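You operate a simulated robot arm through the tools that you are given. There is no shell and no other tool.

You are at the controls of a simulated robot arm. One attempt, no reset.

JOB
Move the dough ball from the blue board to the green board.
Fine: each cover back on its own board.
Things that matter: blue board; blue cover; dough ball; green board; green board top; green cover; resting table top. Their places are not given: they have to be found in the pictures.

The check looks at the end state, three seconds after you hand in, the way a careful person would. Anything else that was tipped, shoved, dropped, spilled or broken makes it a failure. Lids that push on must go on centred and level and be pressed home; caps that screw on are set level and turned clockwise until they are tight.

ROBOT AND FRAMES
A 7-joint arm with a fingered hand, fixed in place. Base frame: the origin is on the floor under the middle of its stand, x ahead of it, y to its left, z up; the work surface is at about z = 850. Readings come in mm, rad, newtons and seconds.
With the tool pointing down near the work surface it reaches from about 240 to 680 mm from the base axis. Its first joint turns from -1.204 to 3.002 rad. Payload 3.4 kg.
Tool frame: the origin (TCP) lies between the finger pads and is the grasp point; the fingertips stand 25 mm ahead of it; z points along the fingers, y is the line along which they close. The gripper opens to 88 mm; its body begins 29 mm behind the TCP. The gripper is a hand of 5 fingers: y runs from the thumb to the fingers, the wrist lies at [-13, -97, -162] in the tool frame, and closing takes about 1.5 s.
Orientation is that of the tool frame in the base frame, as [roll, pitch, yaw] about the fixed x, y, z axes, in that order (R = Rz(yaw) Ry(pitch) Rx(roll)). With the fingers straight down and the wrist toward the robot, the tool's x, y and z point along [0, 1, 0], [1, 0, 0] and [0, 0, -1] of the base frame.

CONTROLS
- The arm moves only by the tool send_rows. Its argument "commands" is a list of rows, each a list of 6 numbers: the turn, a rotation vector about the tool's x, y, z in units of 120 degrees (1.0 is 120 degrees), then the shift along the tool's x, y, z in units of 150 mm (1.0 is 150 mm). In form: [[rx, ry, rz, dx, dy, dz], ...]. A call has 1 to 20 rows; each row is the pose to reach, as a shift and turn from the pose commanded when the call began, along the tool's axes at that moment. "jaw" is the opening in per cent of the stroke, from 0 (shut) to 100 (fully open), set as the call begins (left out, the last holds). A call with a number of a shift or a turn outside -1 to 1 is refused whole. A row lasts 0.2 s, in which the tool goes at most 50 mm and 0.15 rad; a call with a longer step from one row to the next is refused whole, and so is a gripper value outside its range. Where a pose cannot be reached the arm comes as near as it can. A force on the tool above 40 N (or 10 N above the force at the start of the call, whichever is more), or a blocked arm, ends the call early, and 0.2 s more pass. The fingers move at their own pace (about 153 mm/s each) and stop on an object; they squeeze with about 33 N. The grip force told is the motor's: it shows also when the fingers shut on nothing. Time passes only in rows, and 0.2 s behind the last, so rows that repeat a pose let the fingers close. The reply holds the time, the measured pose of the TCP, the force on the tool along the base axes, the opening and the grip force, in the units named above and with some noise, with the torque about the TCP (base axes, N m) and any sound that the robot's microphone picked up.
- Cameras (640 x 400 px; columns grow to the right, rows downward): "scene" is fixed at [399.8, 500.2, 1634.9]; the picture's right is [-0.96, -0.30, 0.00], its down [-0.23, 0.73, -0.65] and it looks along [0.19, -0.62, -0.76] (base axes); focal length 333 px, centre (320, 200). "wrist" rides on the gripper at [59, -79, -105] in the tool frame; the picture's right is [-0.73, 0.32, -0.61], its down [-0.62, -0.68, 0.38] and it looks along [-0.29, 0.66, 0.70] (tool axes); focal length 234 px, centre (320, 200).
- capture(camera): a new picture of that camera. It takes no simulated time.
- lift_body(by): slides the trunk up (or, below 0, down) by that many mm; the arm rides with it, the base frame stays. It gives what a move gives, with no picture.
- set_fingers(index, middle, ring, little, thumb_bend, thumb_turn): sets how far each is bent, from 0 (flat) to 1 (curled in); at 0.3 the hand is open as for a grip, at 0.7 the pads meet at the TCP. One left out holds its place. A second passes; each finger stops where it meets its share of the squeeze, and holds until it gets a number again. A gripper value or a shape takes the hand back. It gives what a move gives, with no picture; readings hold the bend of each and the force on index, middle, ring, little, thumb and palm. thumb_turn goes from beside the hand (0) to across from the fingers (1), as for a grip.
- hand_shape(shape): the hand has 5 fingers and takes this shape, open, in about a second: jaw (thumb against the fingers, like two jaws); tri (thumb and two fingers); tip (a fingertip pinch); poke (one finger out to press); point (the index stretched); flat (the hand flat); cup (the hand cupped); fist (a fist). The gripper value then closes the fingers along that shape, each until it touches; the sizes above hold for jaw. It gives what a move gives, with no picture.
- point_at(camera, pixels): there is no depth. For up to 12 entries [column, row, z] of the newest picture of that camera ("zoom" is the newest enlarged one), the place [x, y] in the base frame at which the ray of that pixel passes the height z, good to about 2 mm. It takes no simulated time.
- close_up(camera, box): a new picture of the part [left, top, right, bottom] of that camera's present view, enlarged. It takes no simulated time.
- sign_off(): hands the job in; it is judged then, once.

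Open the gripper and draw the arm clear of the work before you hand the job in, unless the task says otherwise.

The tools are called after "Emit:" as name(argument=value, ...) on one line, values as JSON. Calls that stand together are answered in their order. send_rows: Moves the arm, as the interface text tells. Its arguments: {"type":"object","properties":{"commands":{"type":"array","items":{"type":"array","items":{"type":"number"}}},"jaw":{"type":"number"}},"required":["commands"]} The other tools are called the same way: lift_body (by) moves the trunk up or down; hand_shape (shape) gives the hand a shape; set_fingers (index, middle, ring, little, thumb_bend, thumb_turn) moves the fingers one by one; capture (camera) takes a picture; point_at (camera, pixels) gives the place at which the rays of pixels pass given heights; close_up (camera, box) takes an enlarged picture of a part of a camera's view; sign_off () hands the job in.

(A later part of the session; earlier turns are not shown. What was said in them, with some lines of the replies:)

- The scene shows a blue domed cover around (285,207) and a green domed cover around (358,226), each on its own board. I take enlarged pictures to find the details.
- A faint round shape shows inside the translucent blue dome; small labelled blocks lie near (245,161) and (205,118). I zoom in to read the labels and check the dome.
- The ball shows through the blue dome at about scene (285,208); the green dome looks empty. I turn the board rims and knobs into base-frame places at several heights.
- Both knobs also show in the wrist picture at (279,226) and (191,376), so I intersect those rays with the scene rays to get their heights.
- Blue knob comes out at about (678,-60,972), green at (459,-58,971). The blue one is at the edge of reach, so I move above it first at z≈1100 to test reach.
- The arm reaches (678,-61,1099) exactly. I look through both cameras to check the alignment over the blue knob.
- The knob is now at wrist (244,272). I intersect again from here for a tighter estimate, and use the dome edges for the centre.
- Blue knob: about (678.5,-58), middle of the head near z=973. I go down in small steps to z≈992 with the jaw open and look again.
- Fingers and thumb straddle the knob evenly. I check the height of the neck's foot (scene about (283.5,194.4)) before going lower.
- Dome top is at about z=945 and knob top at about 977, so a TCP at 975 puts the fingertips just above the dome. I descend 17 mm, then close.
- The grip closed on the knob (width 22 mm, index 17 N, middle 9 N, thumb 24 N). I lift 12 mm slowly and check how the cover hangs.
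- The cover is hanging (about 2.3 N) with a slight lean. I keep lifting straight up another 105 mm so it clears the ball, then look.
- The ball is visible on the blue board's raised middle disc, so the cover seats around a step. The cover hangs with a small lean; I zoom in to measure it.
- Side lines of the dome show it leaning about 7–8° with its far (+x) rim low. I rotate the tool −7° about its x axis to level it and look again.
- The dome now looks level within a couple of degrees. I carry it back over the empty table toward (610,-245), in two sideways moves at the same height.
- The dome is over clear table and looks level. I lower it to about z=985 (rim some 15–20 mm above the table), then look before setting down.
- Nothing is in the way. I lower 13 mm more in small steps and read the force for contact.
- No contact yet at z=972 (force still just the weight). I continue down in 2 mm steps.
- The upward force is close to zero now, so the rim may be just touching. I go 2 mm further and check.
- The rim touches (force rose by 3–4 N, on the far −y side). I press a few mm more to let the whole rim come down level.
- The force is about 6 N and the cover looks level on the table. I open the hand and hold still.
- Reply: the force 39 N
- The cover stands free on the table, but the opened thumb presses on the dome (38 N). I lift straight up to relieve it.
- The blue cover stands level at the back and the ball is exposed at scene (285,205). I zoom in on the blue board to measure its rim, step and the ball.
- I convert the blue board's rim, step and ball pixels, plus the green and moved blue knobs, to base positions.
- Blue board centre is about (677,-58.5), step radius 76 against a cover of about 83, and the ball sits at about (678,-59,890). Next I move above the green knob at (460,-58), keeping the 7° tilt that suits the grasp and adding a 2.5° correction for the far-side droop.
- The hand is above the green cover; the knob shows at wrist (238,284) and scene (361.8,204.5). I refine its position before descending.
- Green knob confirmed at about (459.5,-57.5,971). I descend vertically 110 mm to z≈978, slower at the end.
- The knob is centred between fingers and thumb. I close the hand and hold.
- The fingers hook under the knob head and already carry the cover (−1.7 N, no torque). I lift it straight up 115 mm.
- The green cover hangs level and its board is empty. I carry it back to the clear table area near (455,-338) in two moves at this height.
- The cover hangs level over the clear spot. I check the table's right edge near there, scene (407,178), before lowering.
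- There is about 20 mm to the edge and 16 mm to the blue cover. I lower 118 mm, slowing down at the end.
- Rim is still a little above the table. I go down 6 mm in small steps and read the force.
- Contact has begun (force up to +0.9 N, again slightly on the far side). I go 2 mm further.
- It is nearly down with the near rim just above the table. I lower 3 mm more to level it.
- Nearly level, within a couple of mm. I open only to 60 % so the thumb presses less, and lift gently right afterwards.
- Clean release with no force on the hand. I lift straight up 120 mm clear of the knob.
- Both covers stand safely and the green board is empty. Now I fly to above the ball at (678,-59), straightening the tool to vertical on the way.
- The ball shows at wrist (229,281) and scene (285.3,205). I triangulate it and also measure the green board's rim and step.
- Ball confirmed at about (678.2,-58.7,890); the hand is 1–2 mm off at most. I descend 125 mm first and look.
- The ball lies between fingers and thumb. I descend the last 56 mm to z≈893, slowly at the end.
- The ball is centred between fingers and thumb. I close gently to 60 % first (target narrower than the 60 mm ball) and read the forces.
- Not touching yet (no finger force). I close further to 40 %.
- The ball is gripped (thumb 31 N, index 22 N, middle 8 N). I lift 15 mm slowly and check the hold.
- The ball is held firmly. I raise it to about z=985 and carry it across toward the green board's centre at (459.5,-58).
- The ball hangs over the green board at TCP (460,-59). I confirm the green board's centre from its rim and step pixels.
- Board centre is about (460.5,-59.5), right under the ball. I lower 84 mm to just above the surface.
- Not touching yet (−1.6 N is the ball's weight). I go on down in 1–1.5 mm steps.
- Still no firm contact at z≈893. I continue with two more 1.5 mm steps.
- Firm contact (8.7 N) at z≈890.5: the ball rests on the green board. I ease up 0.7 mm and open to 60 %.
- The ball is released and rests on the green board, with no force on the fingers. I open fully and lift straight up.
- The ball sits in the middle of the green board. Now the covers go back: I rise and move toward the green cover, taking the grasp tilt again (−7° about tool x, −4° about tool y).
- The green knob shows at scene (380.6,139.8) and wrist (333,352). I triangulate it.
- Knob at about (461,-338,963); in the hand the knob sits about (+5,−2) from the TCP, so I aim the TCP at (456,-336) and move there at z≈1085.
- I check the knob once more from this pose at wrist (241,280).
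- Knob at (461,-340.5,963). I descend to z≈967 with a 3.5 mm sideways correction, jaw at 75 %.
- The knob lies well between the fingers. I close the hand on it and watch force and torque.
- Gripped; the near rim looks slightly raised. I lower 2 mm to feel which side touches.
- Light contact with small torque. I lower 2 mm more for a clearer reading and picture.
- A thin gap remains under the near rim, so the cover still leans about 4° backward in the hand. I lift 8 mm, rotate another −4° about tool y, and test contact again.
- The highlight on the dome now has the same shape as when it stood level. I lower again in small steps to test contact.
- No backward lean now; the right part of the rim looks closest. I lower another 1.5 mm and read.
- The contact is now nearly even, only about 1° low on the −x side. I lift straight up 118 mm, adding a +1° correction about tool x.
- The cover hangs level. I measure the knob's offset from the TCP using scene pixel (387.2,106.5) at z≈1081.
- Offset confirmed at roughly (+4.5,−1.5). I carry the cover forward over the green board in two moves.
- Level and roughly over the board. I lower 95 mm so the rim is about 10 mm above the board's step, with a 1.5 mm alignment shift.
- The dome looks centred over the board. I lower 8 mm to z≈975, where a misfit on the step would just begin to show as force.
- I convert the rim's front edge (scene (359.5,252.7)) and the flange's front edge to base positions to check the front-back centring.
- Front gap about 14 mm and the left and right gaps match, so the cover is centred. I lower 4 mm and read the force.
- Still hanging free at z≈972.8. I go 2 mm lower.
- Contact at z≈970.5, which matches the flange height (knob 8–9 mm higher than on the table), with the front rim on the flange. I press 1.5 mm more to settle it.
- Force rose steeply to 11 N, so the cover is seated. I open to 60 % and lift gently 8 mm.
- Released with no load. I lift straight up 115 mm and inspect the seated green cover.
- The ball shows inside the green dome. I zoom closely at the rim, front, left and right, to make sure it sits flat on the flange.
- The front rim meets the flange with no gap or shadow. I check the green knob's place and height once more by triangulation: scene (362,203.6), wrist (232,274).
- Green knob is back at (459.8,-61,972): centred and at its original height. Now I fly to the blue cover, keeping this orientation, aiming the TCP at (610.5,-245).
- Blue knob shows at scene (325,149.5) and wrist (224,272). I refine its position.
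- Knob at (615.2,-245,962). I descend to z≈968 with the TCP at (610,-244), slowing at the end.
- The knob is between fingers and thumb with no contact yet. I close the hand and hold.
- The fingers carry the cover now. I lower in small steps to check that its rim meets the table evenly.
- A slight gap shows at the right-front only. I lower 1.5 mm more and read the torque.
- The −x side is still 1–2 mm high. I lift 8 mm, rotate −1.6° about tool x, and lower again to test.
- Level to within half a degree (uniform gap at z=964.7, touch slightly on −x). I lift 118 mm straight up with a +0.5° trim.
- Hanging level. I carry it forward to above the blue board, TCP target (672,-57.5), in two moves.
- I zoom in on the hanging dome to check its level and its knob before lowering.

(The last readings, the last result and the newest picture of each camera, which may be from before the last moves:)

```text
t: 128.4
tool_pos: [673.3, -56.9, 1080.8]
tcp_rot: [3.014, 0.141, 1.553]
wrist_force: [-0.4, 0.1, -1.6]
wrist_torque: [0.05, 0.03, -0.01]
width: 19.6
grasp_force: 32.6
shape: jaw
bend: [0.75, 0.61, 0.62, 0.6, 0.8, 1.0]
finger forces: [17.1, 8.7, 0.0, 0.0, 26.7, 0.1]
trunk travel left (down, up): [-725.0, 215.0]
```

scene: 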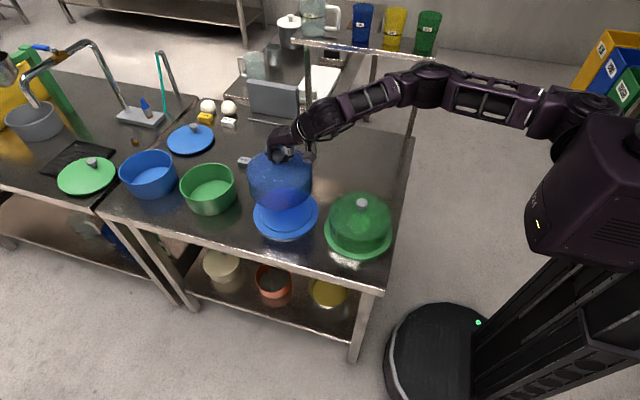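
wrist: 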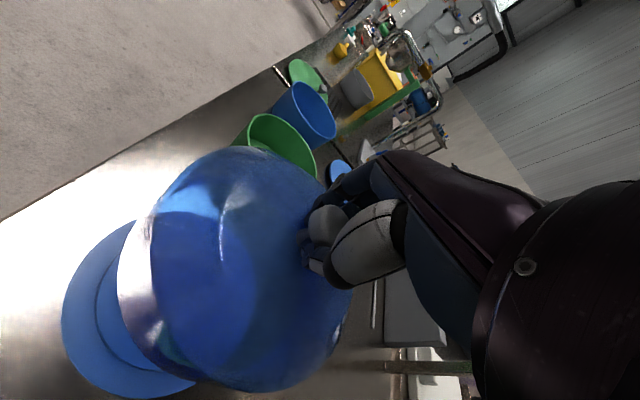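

I locate the held knob at scene (278,155.6), z≈1081, relative to the board centre (677,-58.7).

Emit:
point_at(camera="scene", pixels=[[278, 155.6, 1078], [278, 155.6, 1081], [278, 155.6, 1084], [253.15, 213.5, 858], [318.5, 212.6, 858], [288.9, 187.4, 858], [284.5, 238.9, 858]])

```text
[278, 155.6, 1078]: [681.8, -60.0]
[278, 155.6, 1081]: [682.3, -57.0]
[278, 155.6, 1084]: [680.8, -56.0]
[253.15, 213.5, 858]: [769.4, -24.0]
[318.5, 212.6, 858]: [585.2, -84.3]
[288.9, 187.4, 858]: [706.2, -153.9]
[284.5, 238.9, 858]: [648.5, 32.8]
```

I cross-check the knob offset using the earlier picture over the table, knob at scene (324.5,116.8) with TCP (609.6,-244).

Emit:
point_at(camera="scene", pixels=[[324.5, 116.8, 1078], [324.5, 116.8, 1081], [324.5, 116.8, 1084]])

Emit:
close_up(camera="wrist", box=[50, 140, 370, 400])

```text
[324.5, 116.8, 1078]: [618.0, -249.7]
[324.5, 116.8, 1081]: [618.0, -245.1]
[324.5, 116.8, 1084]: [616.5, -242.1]
```

```text
1.54 times, centred on (210, 270) of wrist
```

zoom: 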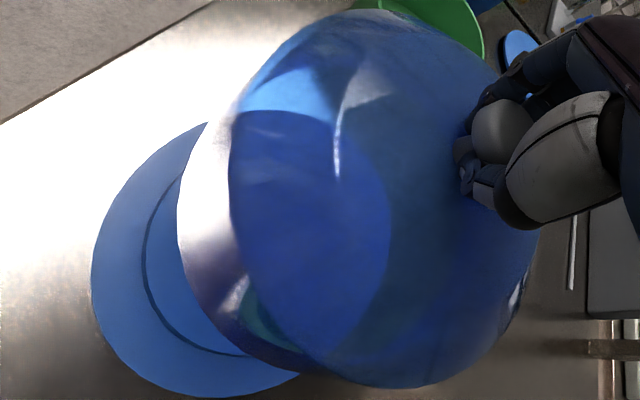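

In this grip the knob sits +8 mm ahead of the TCP, so I shift −4 mm in x while lowering 95 mm to just above the board.

Emit:
send_rows(commands=[[0, 0, 0, 0.0096, -0.0122, 0.07], [0, 0, 0, 0.0259, -0.033, 0.19], [0, 0, 0, 0.0437, -0.0556, 0.32], [0, 0, 0, 0.06, -0.0764, 0.44], [0, 0, 0, 0.0737, -0.0938, 0.54], [0, 0, 0, 0.0819, -0.1042, 0.6], [0, 0, 0, 0.0845, -0.1075, 0.619], [0, 0, 0, 0.0845, -0.1075, 0.619]], jaw=0)

Emit:
close_up(camera="scene", box=[235, 150, 335, 250])

Emit:
close_up(camera="scene", box=[245, 185, 325, 245])

Emit:
capture(camera="wrist")

```text
t: 130.2
tool_pos: [668.7, -58.3, 984.6]
tcp_rot: [3.013, 0.139, 1.554]
wrist_force: [0.1, 0.1, -0.6]
wrist_torque: [0.0, 0.03, 0.0]
width: 19.6
grasp_force: 33.4
shape: jaw
bend: [0.75, 0.61, 0.62, 0.6, 0.8, 1.0]
finger forces: [17.2, 8.8, 0.0, 0.1, 26.6, 0.0]
trunk travel left (down, up): [-725.0, 215.0]
```

```text
4.00 times, centred on (285, 200) of scene
```

zoom: 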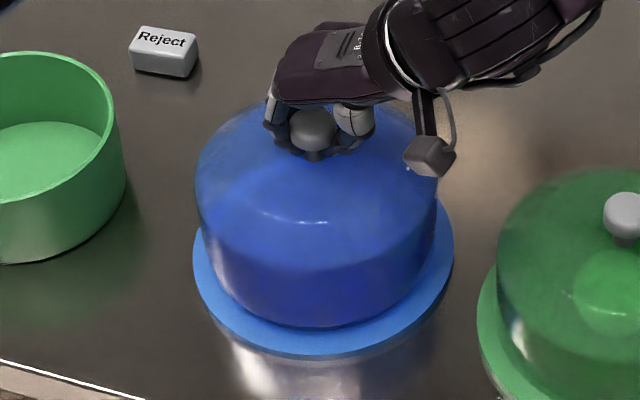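

```text
6.67 times, centred on (285, 215) of scene
```

zoom: 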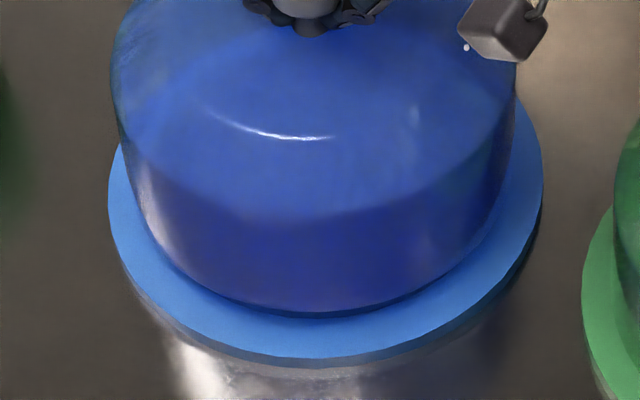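

```text
taken
```

wrist: 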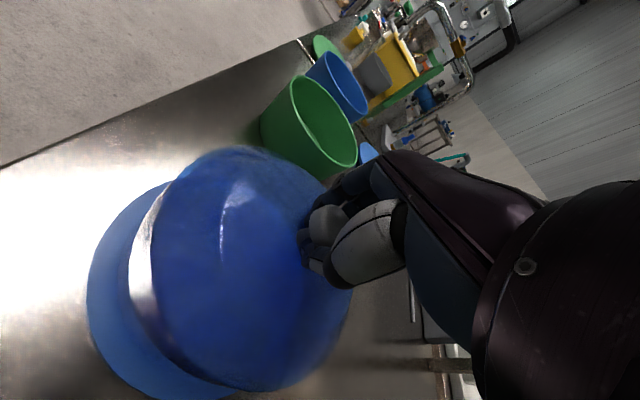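

I check the rim's front and side points against the board centre, at rim height z≈873.

Emit:
close_up(camera="scene", box=[248, 205, 288, 245])

Emit:
close_up(camera="scene", box=[284, 205, 324, 245])

Emit:
point_at(camera="scene", pixels=[[285.7, 232.7, 873], [285.7, 232.7, 871], [278, 231.5, 873], [294, 231.5, 873]])

```text
10.00 times, centred on (268, 225) of scene
```

zoom: 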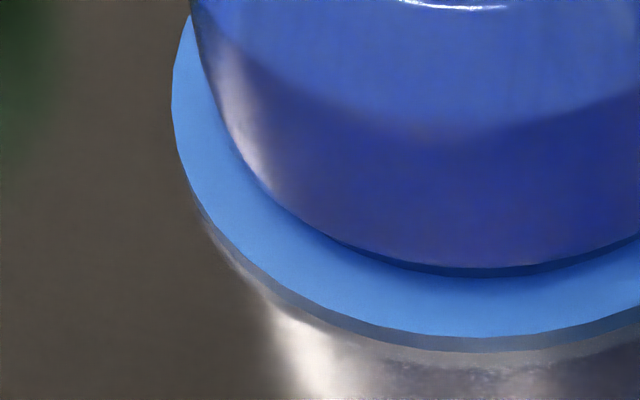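

```text
10.00 times, centred on (304, 225) of scene
```

zoom: 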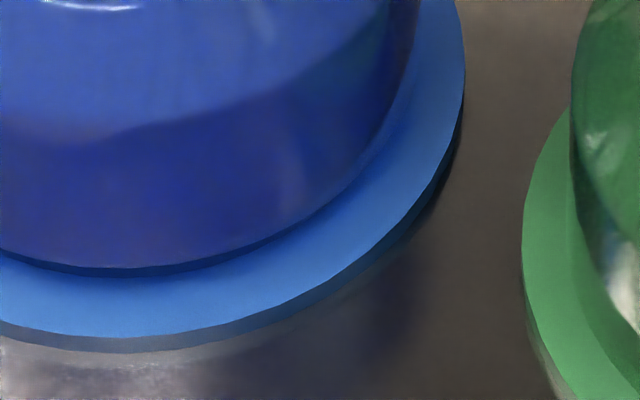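

```text
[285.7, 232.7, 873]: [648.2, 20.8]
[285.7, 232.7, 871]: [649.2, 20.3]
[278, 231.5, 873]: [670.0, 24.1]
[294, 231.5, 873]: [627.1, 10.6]
```

I convert several rim points (z≈873) and flange points (z≈858) to fit their centres.

Emit:
point_at(camera="scene", pixels=[[266, 227, 873], [274, 230.8, 873], [283, 231.7, 873], [292, 230.8, 873], [302, 227.2, 873], [308, 222.5, 873], [260.5, 230, 858], [284, 238.8, 858], [309.5, 230, 858], [253.3, 215, 858], [318.5, 212.6, 858]])

```text
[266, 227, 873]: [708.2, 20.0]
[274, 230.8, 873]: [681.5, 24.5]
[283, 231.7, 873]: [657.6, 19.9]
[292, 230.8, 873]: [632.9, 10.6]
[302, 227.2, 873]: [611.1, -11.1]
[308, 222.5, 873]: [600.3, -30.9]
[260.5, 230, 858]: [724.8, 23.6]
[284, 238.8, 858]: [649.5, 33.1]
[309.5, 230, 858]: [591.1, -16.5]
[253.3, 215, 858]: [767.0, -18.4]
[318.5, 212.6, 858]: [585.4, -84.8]
```

The rim centre fits to about (680,-59) and the flange to (677.6,-58.6). I shift −2.2 mm in x and lower 8 mm.

Emit:
send_rows(commands=[[0, 0, 0, 0, -0.0073, -0.001], [0, 0, 0, -0.0002, -0.0146, -0.002], [0, 0, 0, 0.002, -0.0167, 0.0126], [0, 0, 0, 0.0038, -0.0184, 0.0257], [0, 0, 0, 0.0055, -0.02, 0.038], [0, 0, 0, 0.0072, -0.0214, 0.0504], [0, 0, 0, 0.0072, -0.0214, 0.0504]], jaw=0)

Emit:
close_up(camera="scene", box=[245, 185, 325, 245])

Emit:
close_up(camera="scene", box=[260, 215, 310, 245])

```text
t: 131.8
tool_pos: [666.4, -57.5, 977.7]
tcp_rot: [3.013, 0.142, 1.554]
wrist_force: [-0.4, 0.0, -1.5]
wrist_torque: [0.0, 0.02, 0.0]
width: 19.6
grasp_force: 32.7
shape: jaw
bend: [0.75, 0.61, 0.62, 0.6, 0.8, 1.0]
finger forces: [17.2, 8.8, 0.0, 0.0, 26.5, 0.1]
trunk travel left (down, up): [-725.0, 215.0]
```

```text
6.67 times, centred on (285, 215) of scene
```

zoom: 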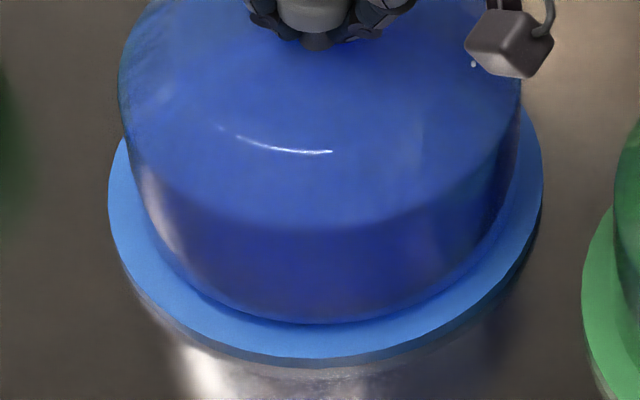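

```text
12.80 times, centred on (285, 230) of scene
```

zoom: 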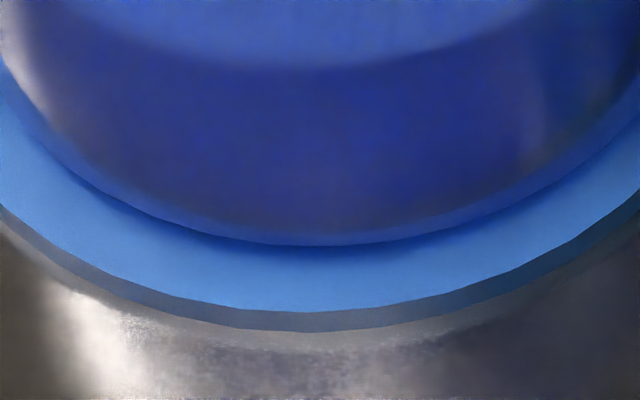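

Well centred now (rim and flange midpoints within a pixel). I lower 4 mm and read the force.

Emit:
send_rows(commands=[[0, 0, 0, 0.0009, -0.0009, 0.0066], [0, 0, 0, 0.0019, -0.0017, 0.0131], [0, 0, 0, 0.0028, -0.0026, 0.0197], [0, 0, 0, 0.0037, -0.0034, 0.0262], [0, 0, 0, 0.0037, -0.0034, 0.0262]], jaw=0)

Emit:
send_rows(commands=[[0, 0, 0, 0.0009, -0.0009, 0.0066], [0, 0, 0, 0.0014, -0.0013, 0.0098], [0, 0, 0, 0.0014, -0.0013, 0.0098], [0, 0, 0, 0.0014, -0.0013, 0.0098]], jaw=0)

Emit:
close_up(camera="scene", box=[260, 215, 310, 245])

```text
t: 133.0
tool_pos: [667.0, -57.8, 973.3]
tcp_rot: [3.012, 0.14, 1.553]
wrist_force: [0.4, 0.1, -0.9]
wrist_torque: [-0.01, -0.01, 0.02]
width: 19.2
grasp_force: 32.5
shape: jaw
bend: [0.75, 0.61, 0.62, 0.6, 0.8, 1.0]
finger forces: [17.2, 8.9, 0.1, 0.0, 26.6, 0.0]
trunk travel left (down, up): [-725.0, 215.0]
```

```text
t: 134.0
tool_pos: [666.3, -58.8, 972.0]
tcp_rot: [3.015, 0.141, 1.553]
wrist_force: [0.4, -0.3, -1.6]
wrist_torque: [-0.03, 0.02, -0.02]
width: 19.3
grasp_force: 32.6
shape: jaw
bend: [0.75, 0.61, 0.62, 0.6, 0.8, 1.0]
finger forces: [17.3, 8.9, 0.0, 0.1, 26.6, 0.0]
trunk travel left (down, up): [-725.0, 215.0]
```

```text
12.80 times, centred on (285, 230) of scene
```

zoom: 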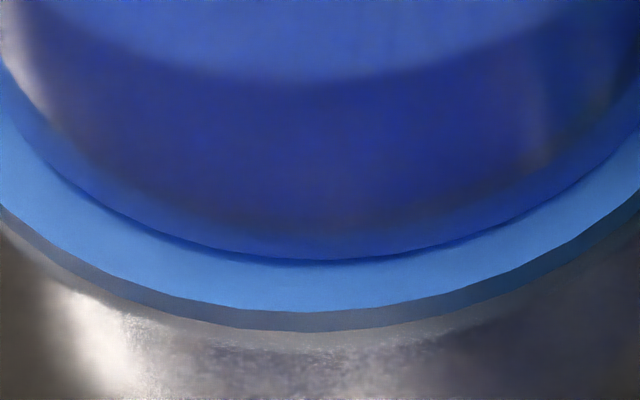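

At z=972 there is still no contact and the rim is already below the step's top. I continue in 1 mm steps to the flange.

Emit:
send_rows(commands=[[0, 0, 0, 0.0009, -0.0009, 0.0066], [0, 0, 0, 0.0014, -0.0013, 0.0098], [0, 0, 0, 0.0014, -0.0013, 0.0098], [0, 0, 0, 0.0014, -0.0013, 0.0098]], jaw=0)

Emit:
send_rows(commands=[[0, 0, 0, 0.0009, -0.0009, 0.0066], [0, 0, 0, 0.0014, -0.0013, 0.0098], [0, 0, 0, 0.0014, -0.0013, 0.0098], [0, 0, 0, 0.0014, -0.0013, 0.0098]], jaw=0)

Emit:
close_up(camera="scene", box=[260, 215, 310, 245])

```text
t: 135.0
tool_pos: [666.3, -57.1, 970.7]
tcp_rot: [3.015, 0.141, 1.553]
wrist_force: [0.2, -0.7, -1.5]
wrist_torque: [0.0, 0.01, 0.01]
width: 19.6
grasp_force: 32.3
shape: jaw
bend: [0.75, 0.61, 0.62, 0.6, 0.8, 1.0]
finger forces: [17.4, 8.9, 0.0, 0.1, 26.5, 0.0]
trunk travel left (down, up): [-725.0, 215.0]
```

```text
t: 136.0
tool_pos: [666.3, -58.7, 969.5]
tcp_rot: [3.011, 0.141, 1.553]
wrist_force: [0.6, -0.5, 0.5]
wrist_torque: [-0.04, 0.08, -0.02]
width: 19.8
grasp_force: 32.4
shape: jaw
bend: [0.75, 0.61, 0.62, 0.6, 0.81, 1.0]
finger forces: [18.4, 10.2, 0.1, 0.0, 26.4, 0.0]
trunk travel left (down, up): [-725.0, 215.0]
```

```text
12.80 times, centred on (285, 230) of scene
```

zoom: 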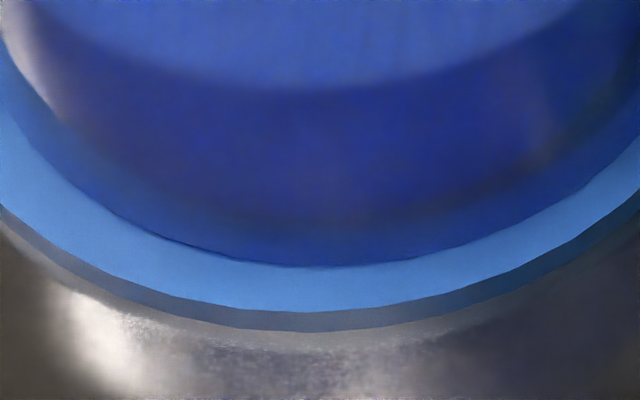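

The rim has begun to touch the flange at z≈969.5, as on the green board. I press 1.5 mm more to seat it.

Emit:
send_rows(commands=[[0, 0, 0, 0.0009, -0.0009, 0.0066], [0, 0, 0, 0.0014, -0.0013, 0.0098], [0, 0, 0, 0.0014, -0.0013, 0.0098], [0, 0, 0, 0.0014, -0.0013, 0.0098]], jaw=0)

Emit:
close_up(camera="scene", box=[245, 185, 325, 245])

Emit:
close_up(camera="wrist", box=[70, 140, 370, 400])

```text
t: 137.0
tool_pos: [666.9, -58.3, 968.6]
tcp_rot: [3.011, 0.14, 1.554]
wrist_force: [1.6, -0.1, 3.1]
wrist_torque: [-0.06, 0.15, -0.01]
width: 19.3
grasp_force: 33.0
shape: jaw
bend: [0.75, 0.61, 0.62, 0.6, 0.81, 1.0]
finger forces: [19.1, 10.7, 0.0, 0.0, 26.4, 0.0]
trunk travel left (down, up): [-725.0, 215.0]
```

```text
6.67 times, centred on (285, 215) of scene
```

zoom: 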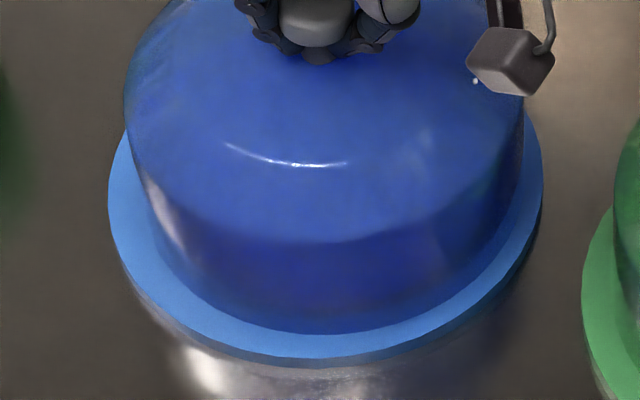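

```text
1.54 times, centred on (220, 270) of wrist
```

zoom: 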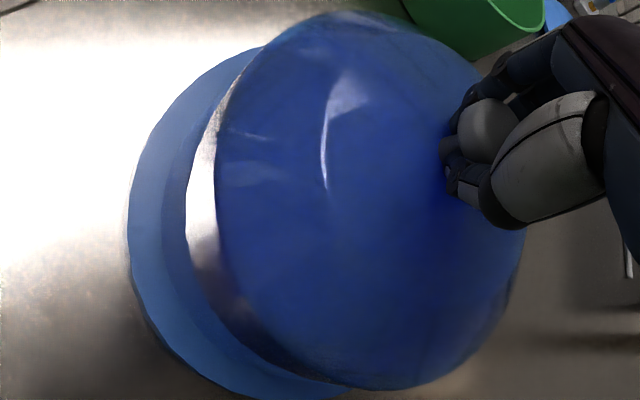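

About 5 N of contact, slightly more on the −x side. I press another 1.5 mm to level it fully.

Emit:
send_rows(commands=[[0, 0, 0, 0.0009, -0.0009, 0.0066], [0, 0, 0, 0.0014, -0.0013, 0.0098], [0, 0, 0, 0.0014, -0.0013, 0.0098], [0, 0, 0, 0.0014, -0.0013, 0.0098]], jaw=0)

Emit:
close_up(camera="scene", box=[245, 185, 325, 245])

```text
t: 138.0
tool_pos: [666.0, -58.6, 968.1]
tcp_rot: [3.01, 0.139, 1.553]
wrist_force: [3.5, 0.2, 11.0]
wrist_torque: [-0.09, 0.03, -0.01]
width: 19.6
grasp_force: 33.0
shape: jaw
bend: [0.75, 0.61, 0.62, 0.6, 0.82, 1.0]
finger forces: [20.7, 11.7, 0.0, 0.0, 26.3, 0.1]
trunk travel left (down, up): [-725.0, 215.0]
```

```text
6.67 times, centred on (285, 215) of scene
```

zoom: 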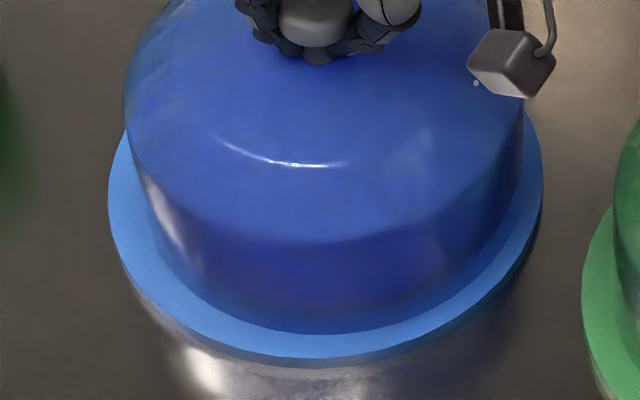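

The force is up to 11 N with little torque: the blue cover is seated. I open to 60 % and lift gently 8 mm.

Emit:
send_rows(commands=[[0, 0, 0, 0, 0, 0], [0, 0, 0, 0, 0, 0], [0, 0, 0, -0.0037, 0.0034, -0.0262], [0, 0, 0, -0.0074, 0.0068, -0.0525], [0, 0, 0, -0.0074, 0.0068, -0.0525], [0, 0, 0, -0.0074, 0.0068, -0.0525]], jaw=60)

Emit:
close_up(camera="scene", box=[235, 150, 335, 250])

Emit:
capture(camera="wrist")

```text
t: 139.4
tool_pos: [665.3, -58.3, 972.4]
tcp_rot: [3.012, 0.142, 1.551]
wrist_force: [-0.5, -0.4, -0.1]
wrist_torque: [-0.03, 0.03, 0.02]
width: 52.5
grasp_force: 0.1
shape: jaw
bend: [0.29, 0.41, 0.37, 0.43, 0.65, 1.0]
finger forces: [0.0, 0.0, 0.1, 0.0, 0.0, 0.0]
trunk travel left (down, up): [-725.0, 215.0]
```

```text
4.00 times, centred on (285, 200) of scene
```

zoom: 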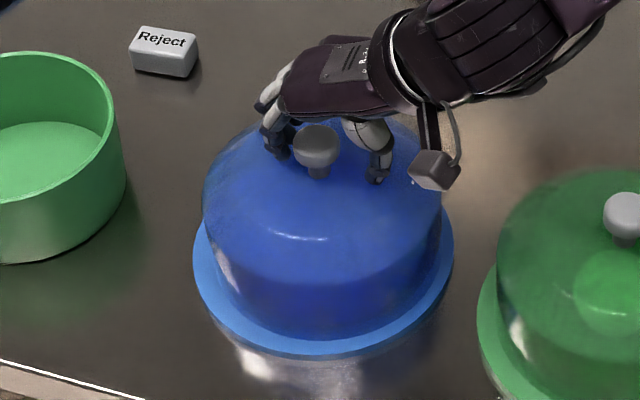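

```text
taken
```

wrist: 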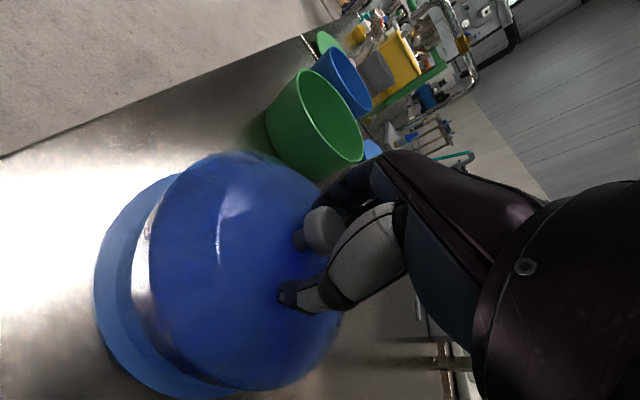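

Released with no load, knob free. I lift straight up 120 mm.

Emit:
send_rows(commands=[[0, 0, 0, -0.0043, 0.0039, -0.03], [0, 0, 0, -0.0142, 0.013, -0.1], [0, 0, 0, -0.0327, 0.03, -0.23], [0, 0, 0, -0.0554, 0.0508, -0.39], [0, 0, 0, -0.0782, 0.0716, -0.55], [0, 0, 0, -0.098, 0.0899, -0.69], [0, 0, 0, -0.1116, 0.1023, -0.7855], [0, 0, 0, -0.1116, 0.1023, -0.7855]], jaw=60)

Emit:
capture(camera="scene")

Emit:
close_up(camera="scene", box=[220, 160, 420, 285])

Emit:
close_up(camera="scene", box=[245, 175, 325, 245])

Emit:
capture(camera="wrist")

```text
t: 141.2
tool_pos: [666.9, -57.9, 1092.5]
tcp_rot: [3.014, 0.139, 1.554]
wrist_force: [0.7, -0.3, -0.2]
wrist_torque: [-0.02, -0.02, -0.01]
width: 52.4
grasp_force: 0.1
shape: jaw
bend: [0.29, 0.41, 0.37, 0.43, 0.65, 1.0]
finger forces: [0.0, 0.0, 0.0, 0.0, 0.0, 0.0]
trunk travel left (down, up): [-725.0, 215.0]
```

```text
taken
```

scene: 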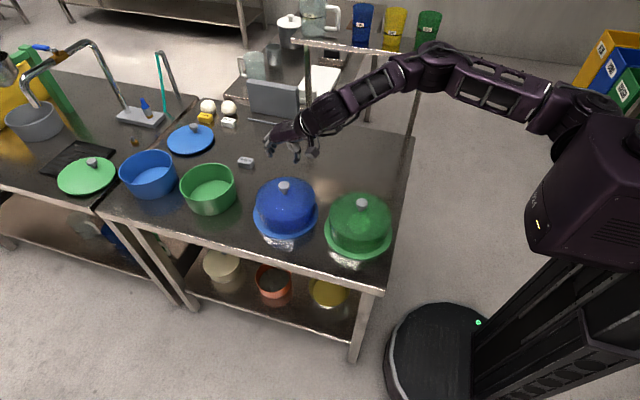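

```text
3.20 times, centred on (320, 222) of scene
```

zoom: 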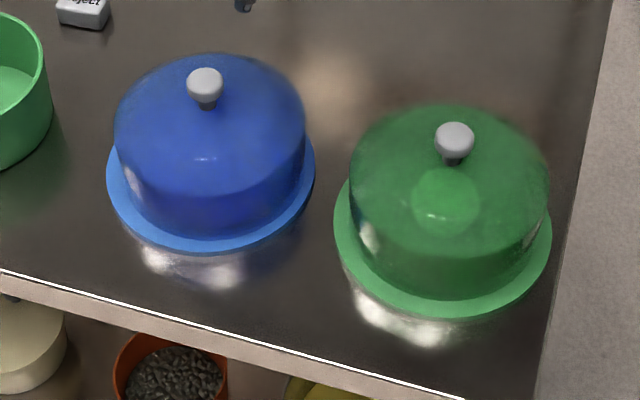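

```text
5.71 times, centred on (285, 210) of scene
```

zoom: 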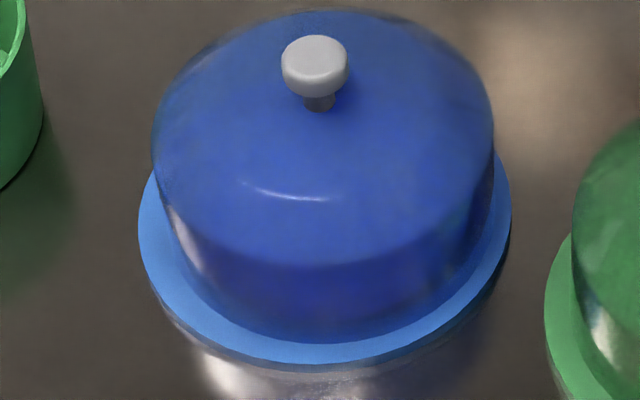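

```text
taken
```

wrist: 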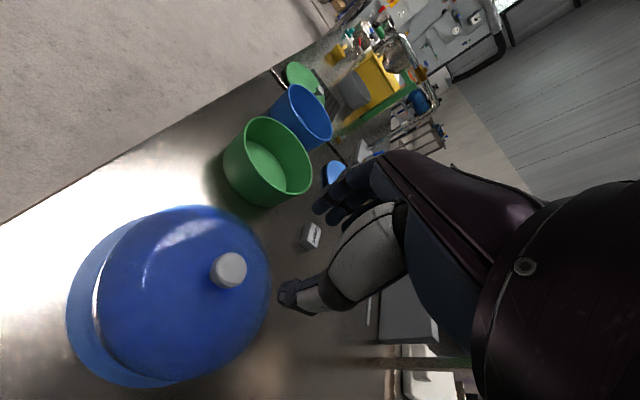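

Both covers are back. The blue dome sits about 1 px right of where it was, so I check that it is truly flat: triangulating the knob (scene (284.1,186.2), wrist (228,270)) and zooming on its rim.

Emit:
point_at(camera="scene", pixels=[[284.1, 186.2, 966], [284.1, 186.2, 970], [284.1, 186.2, 974], [284.1, 186.2, 978]])

Emit:
point_at(camera="wrist", pixels=[[228, 270, 966], [228, 270, 970], [228, 270, 974], [228, 270, 978]])

Emit:
close_up(camera="scene", box=[248, 200, 288, 245])

Emit:
close_up(camera="scene", box=[284, 200, 324, 245])

Emit:
close_up(camera="wrist", box=[50, 190, 290, 400])

```text
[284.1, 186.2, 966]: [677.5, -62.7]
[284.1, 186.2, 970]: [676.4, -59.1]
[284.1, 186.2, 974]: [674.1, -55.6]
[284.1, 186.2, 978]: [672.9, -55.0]
```

```text
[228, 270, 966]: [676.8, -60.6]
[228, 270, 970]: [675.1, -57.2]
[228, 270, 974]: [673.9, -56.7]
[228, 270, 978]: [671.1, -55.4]
```

```text
8.89 times, centred on (268, 222) of scene
```

zoom: 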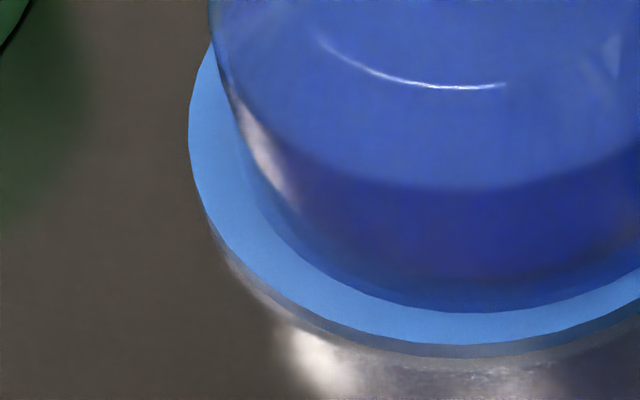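

```text
8.89 times, centred on (304, 222) of scene
```

zoom: 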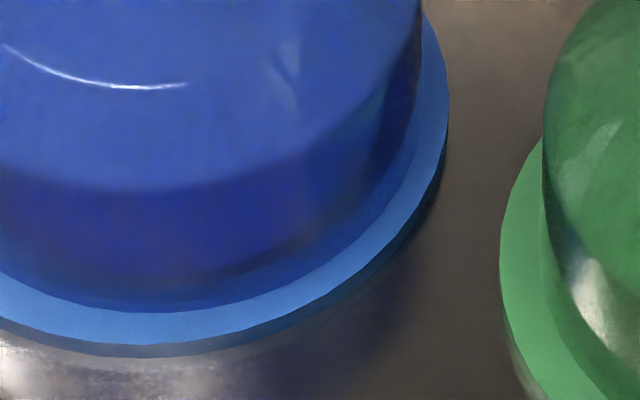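

```text
1.90 times, centred on (170, 295) of wrist
```

zoom: 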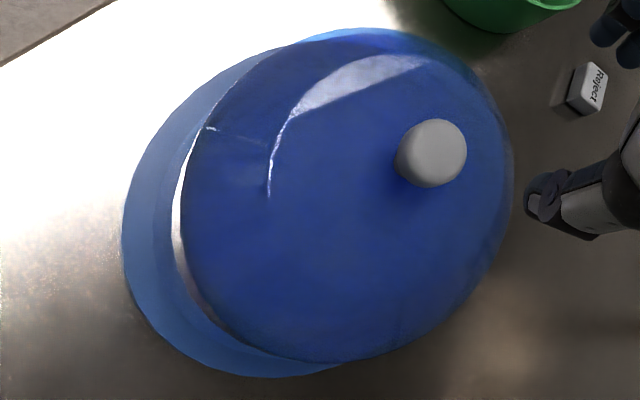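

The blue rim is flush all round with the knob at about (675.5,-58.5,970.5), its original height; the green one is seated too, with the ball inside. I open the hand and draw the arm up and back, clear of the work.

Emit:
send_rows(commands=[[0, 0, 0, 0.004, -0.03, -0.08], [0, 0, 0, 0.014, -0.12, -0.24], [0, 0, 0, 0.028, -0.24, -0.42], [0, 0, 0, 0.044, -0.37, -0.6], [0, 0, 0, 0.058, -0.49, -0.76], [0, 0, 0, 0.07, -0.59, -0.87], [0, 0, 0, 0.074, -0.625, -0.907], [0, 0, 0, 0.074, -0.625, -0.907], [0, 0, 0, 0.074, -0.625, -0.907]], jaw=100)

Emit:
capture(camera="scene")

Emit:
close_up(camera="scene", box=[160, 80, 420, 270])

Emit:
close_up(camera="scene", box=[240, 170, 400, 270])

Emit:
capture(camera="wrist")

```text
t: 143.2
tool_pos: [556.4, -29.1, 1213.2]
tcp_rot: [3.013, 0.143, 1.554]
wrist_force: [-0.1, -0.3, 0.2]
wrist_torque: [-0.04, -0.01, 0.02]
width: 87.9
grasp_force: 0.1
shape: jaw
bend: [0.3, 0.3, 0.3, 0.3, 0.3, 0.98]
finger forces: [0.0, 0.1, 0.0, 0.1, 0.0, 0.0]
trunk travel left (down, up): [-725.0, 215.0]
```

```text
taken
```

scene: 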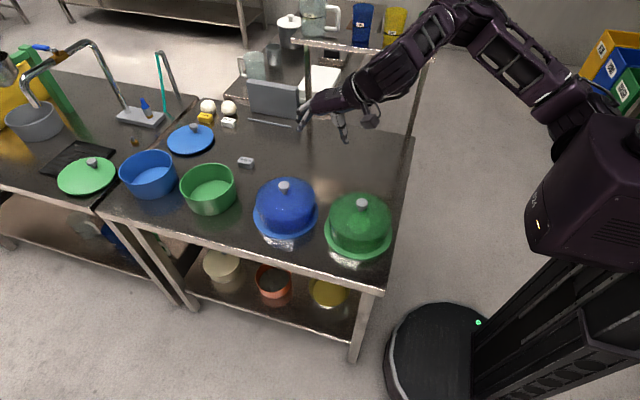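

```text
2.11 times, centred on (290, 175) of scene
```

zoom: 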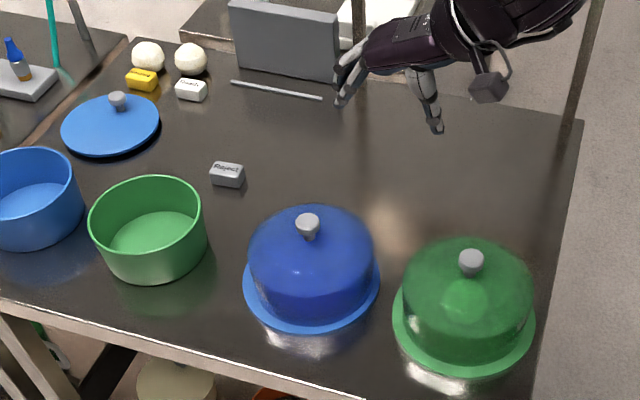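

```text
4.00 times, centred on (320, 220) of scene
```

zoom: 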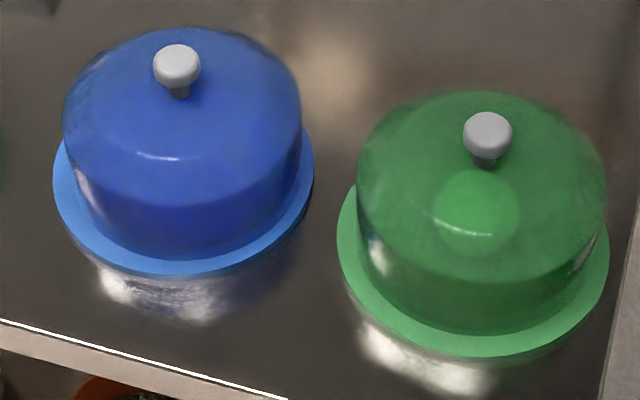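

```text
taken
```

wrist: 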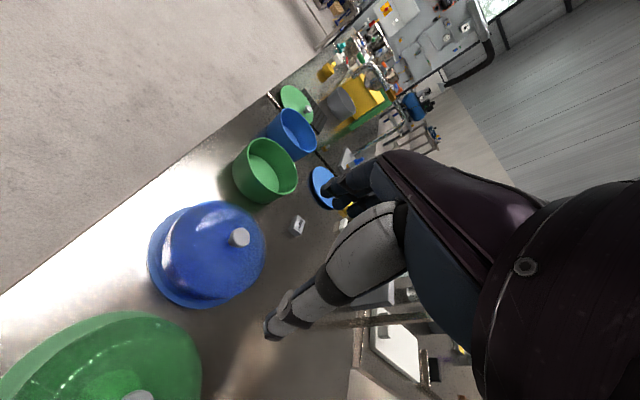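

The last pictures show the ball under the green dome and both covers seated level on their own boards. Nothing else has moved, and the open hand is clear at z≈1213, so I hand the job in.

Emit:
sign_off()

```text
The job is handed in.
```

I moved the dough ball to the middle of the green board, put each cover back on its own board, and handed the job in. I don't have the check's result.

- **Ball:** it shows through the green dome, resting on the board's raised centre.
- **Covers:** both sit flat, with no gap visible along the parts of the rim I could see. Each is within about 2 mm of its board's centre, and both knobs are back to within about 2 mm of their starting height.
- **Rest of the table:** nothing else looks moved in the final pictures. The hand is open and clear of the work.
- **Thumb press:** when I first set the blue cover down on the table, the opening thumb pressed on its dome with about 38 N. I lifted off at once, and the cover stayed level and looked undamaged.
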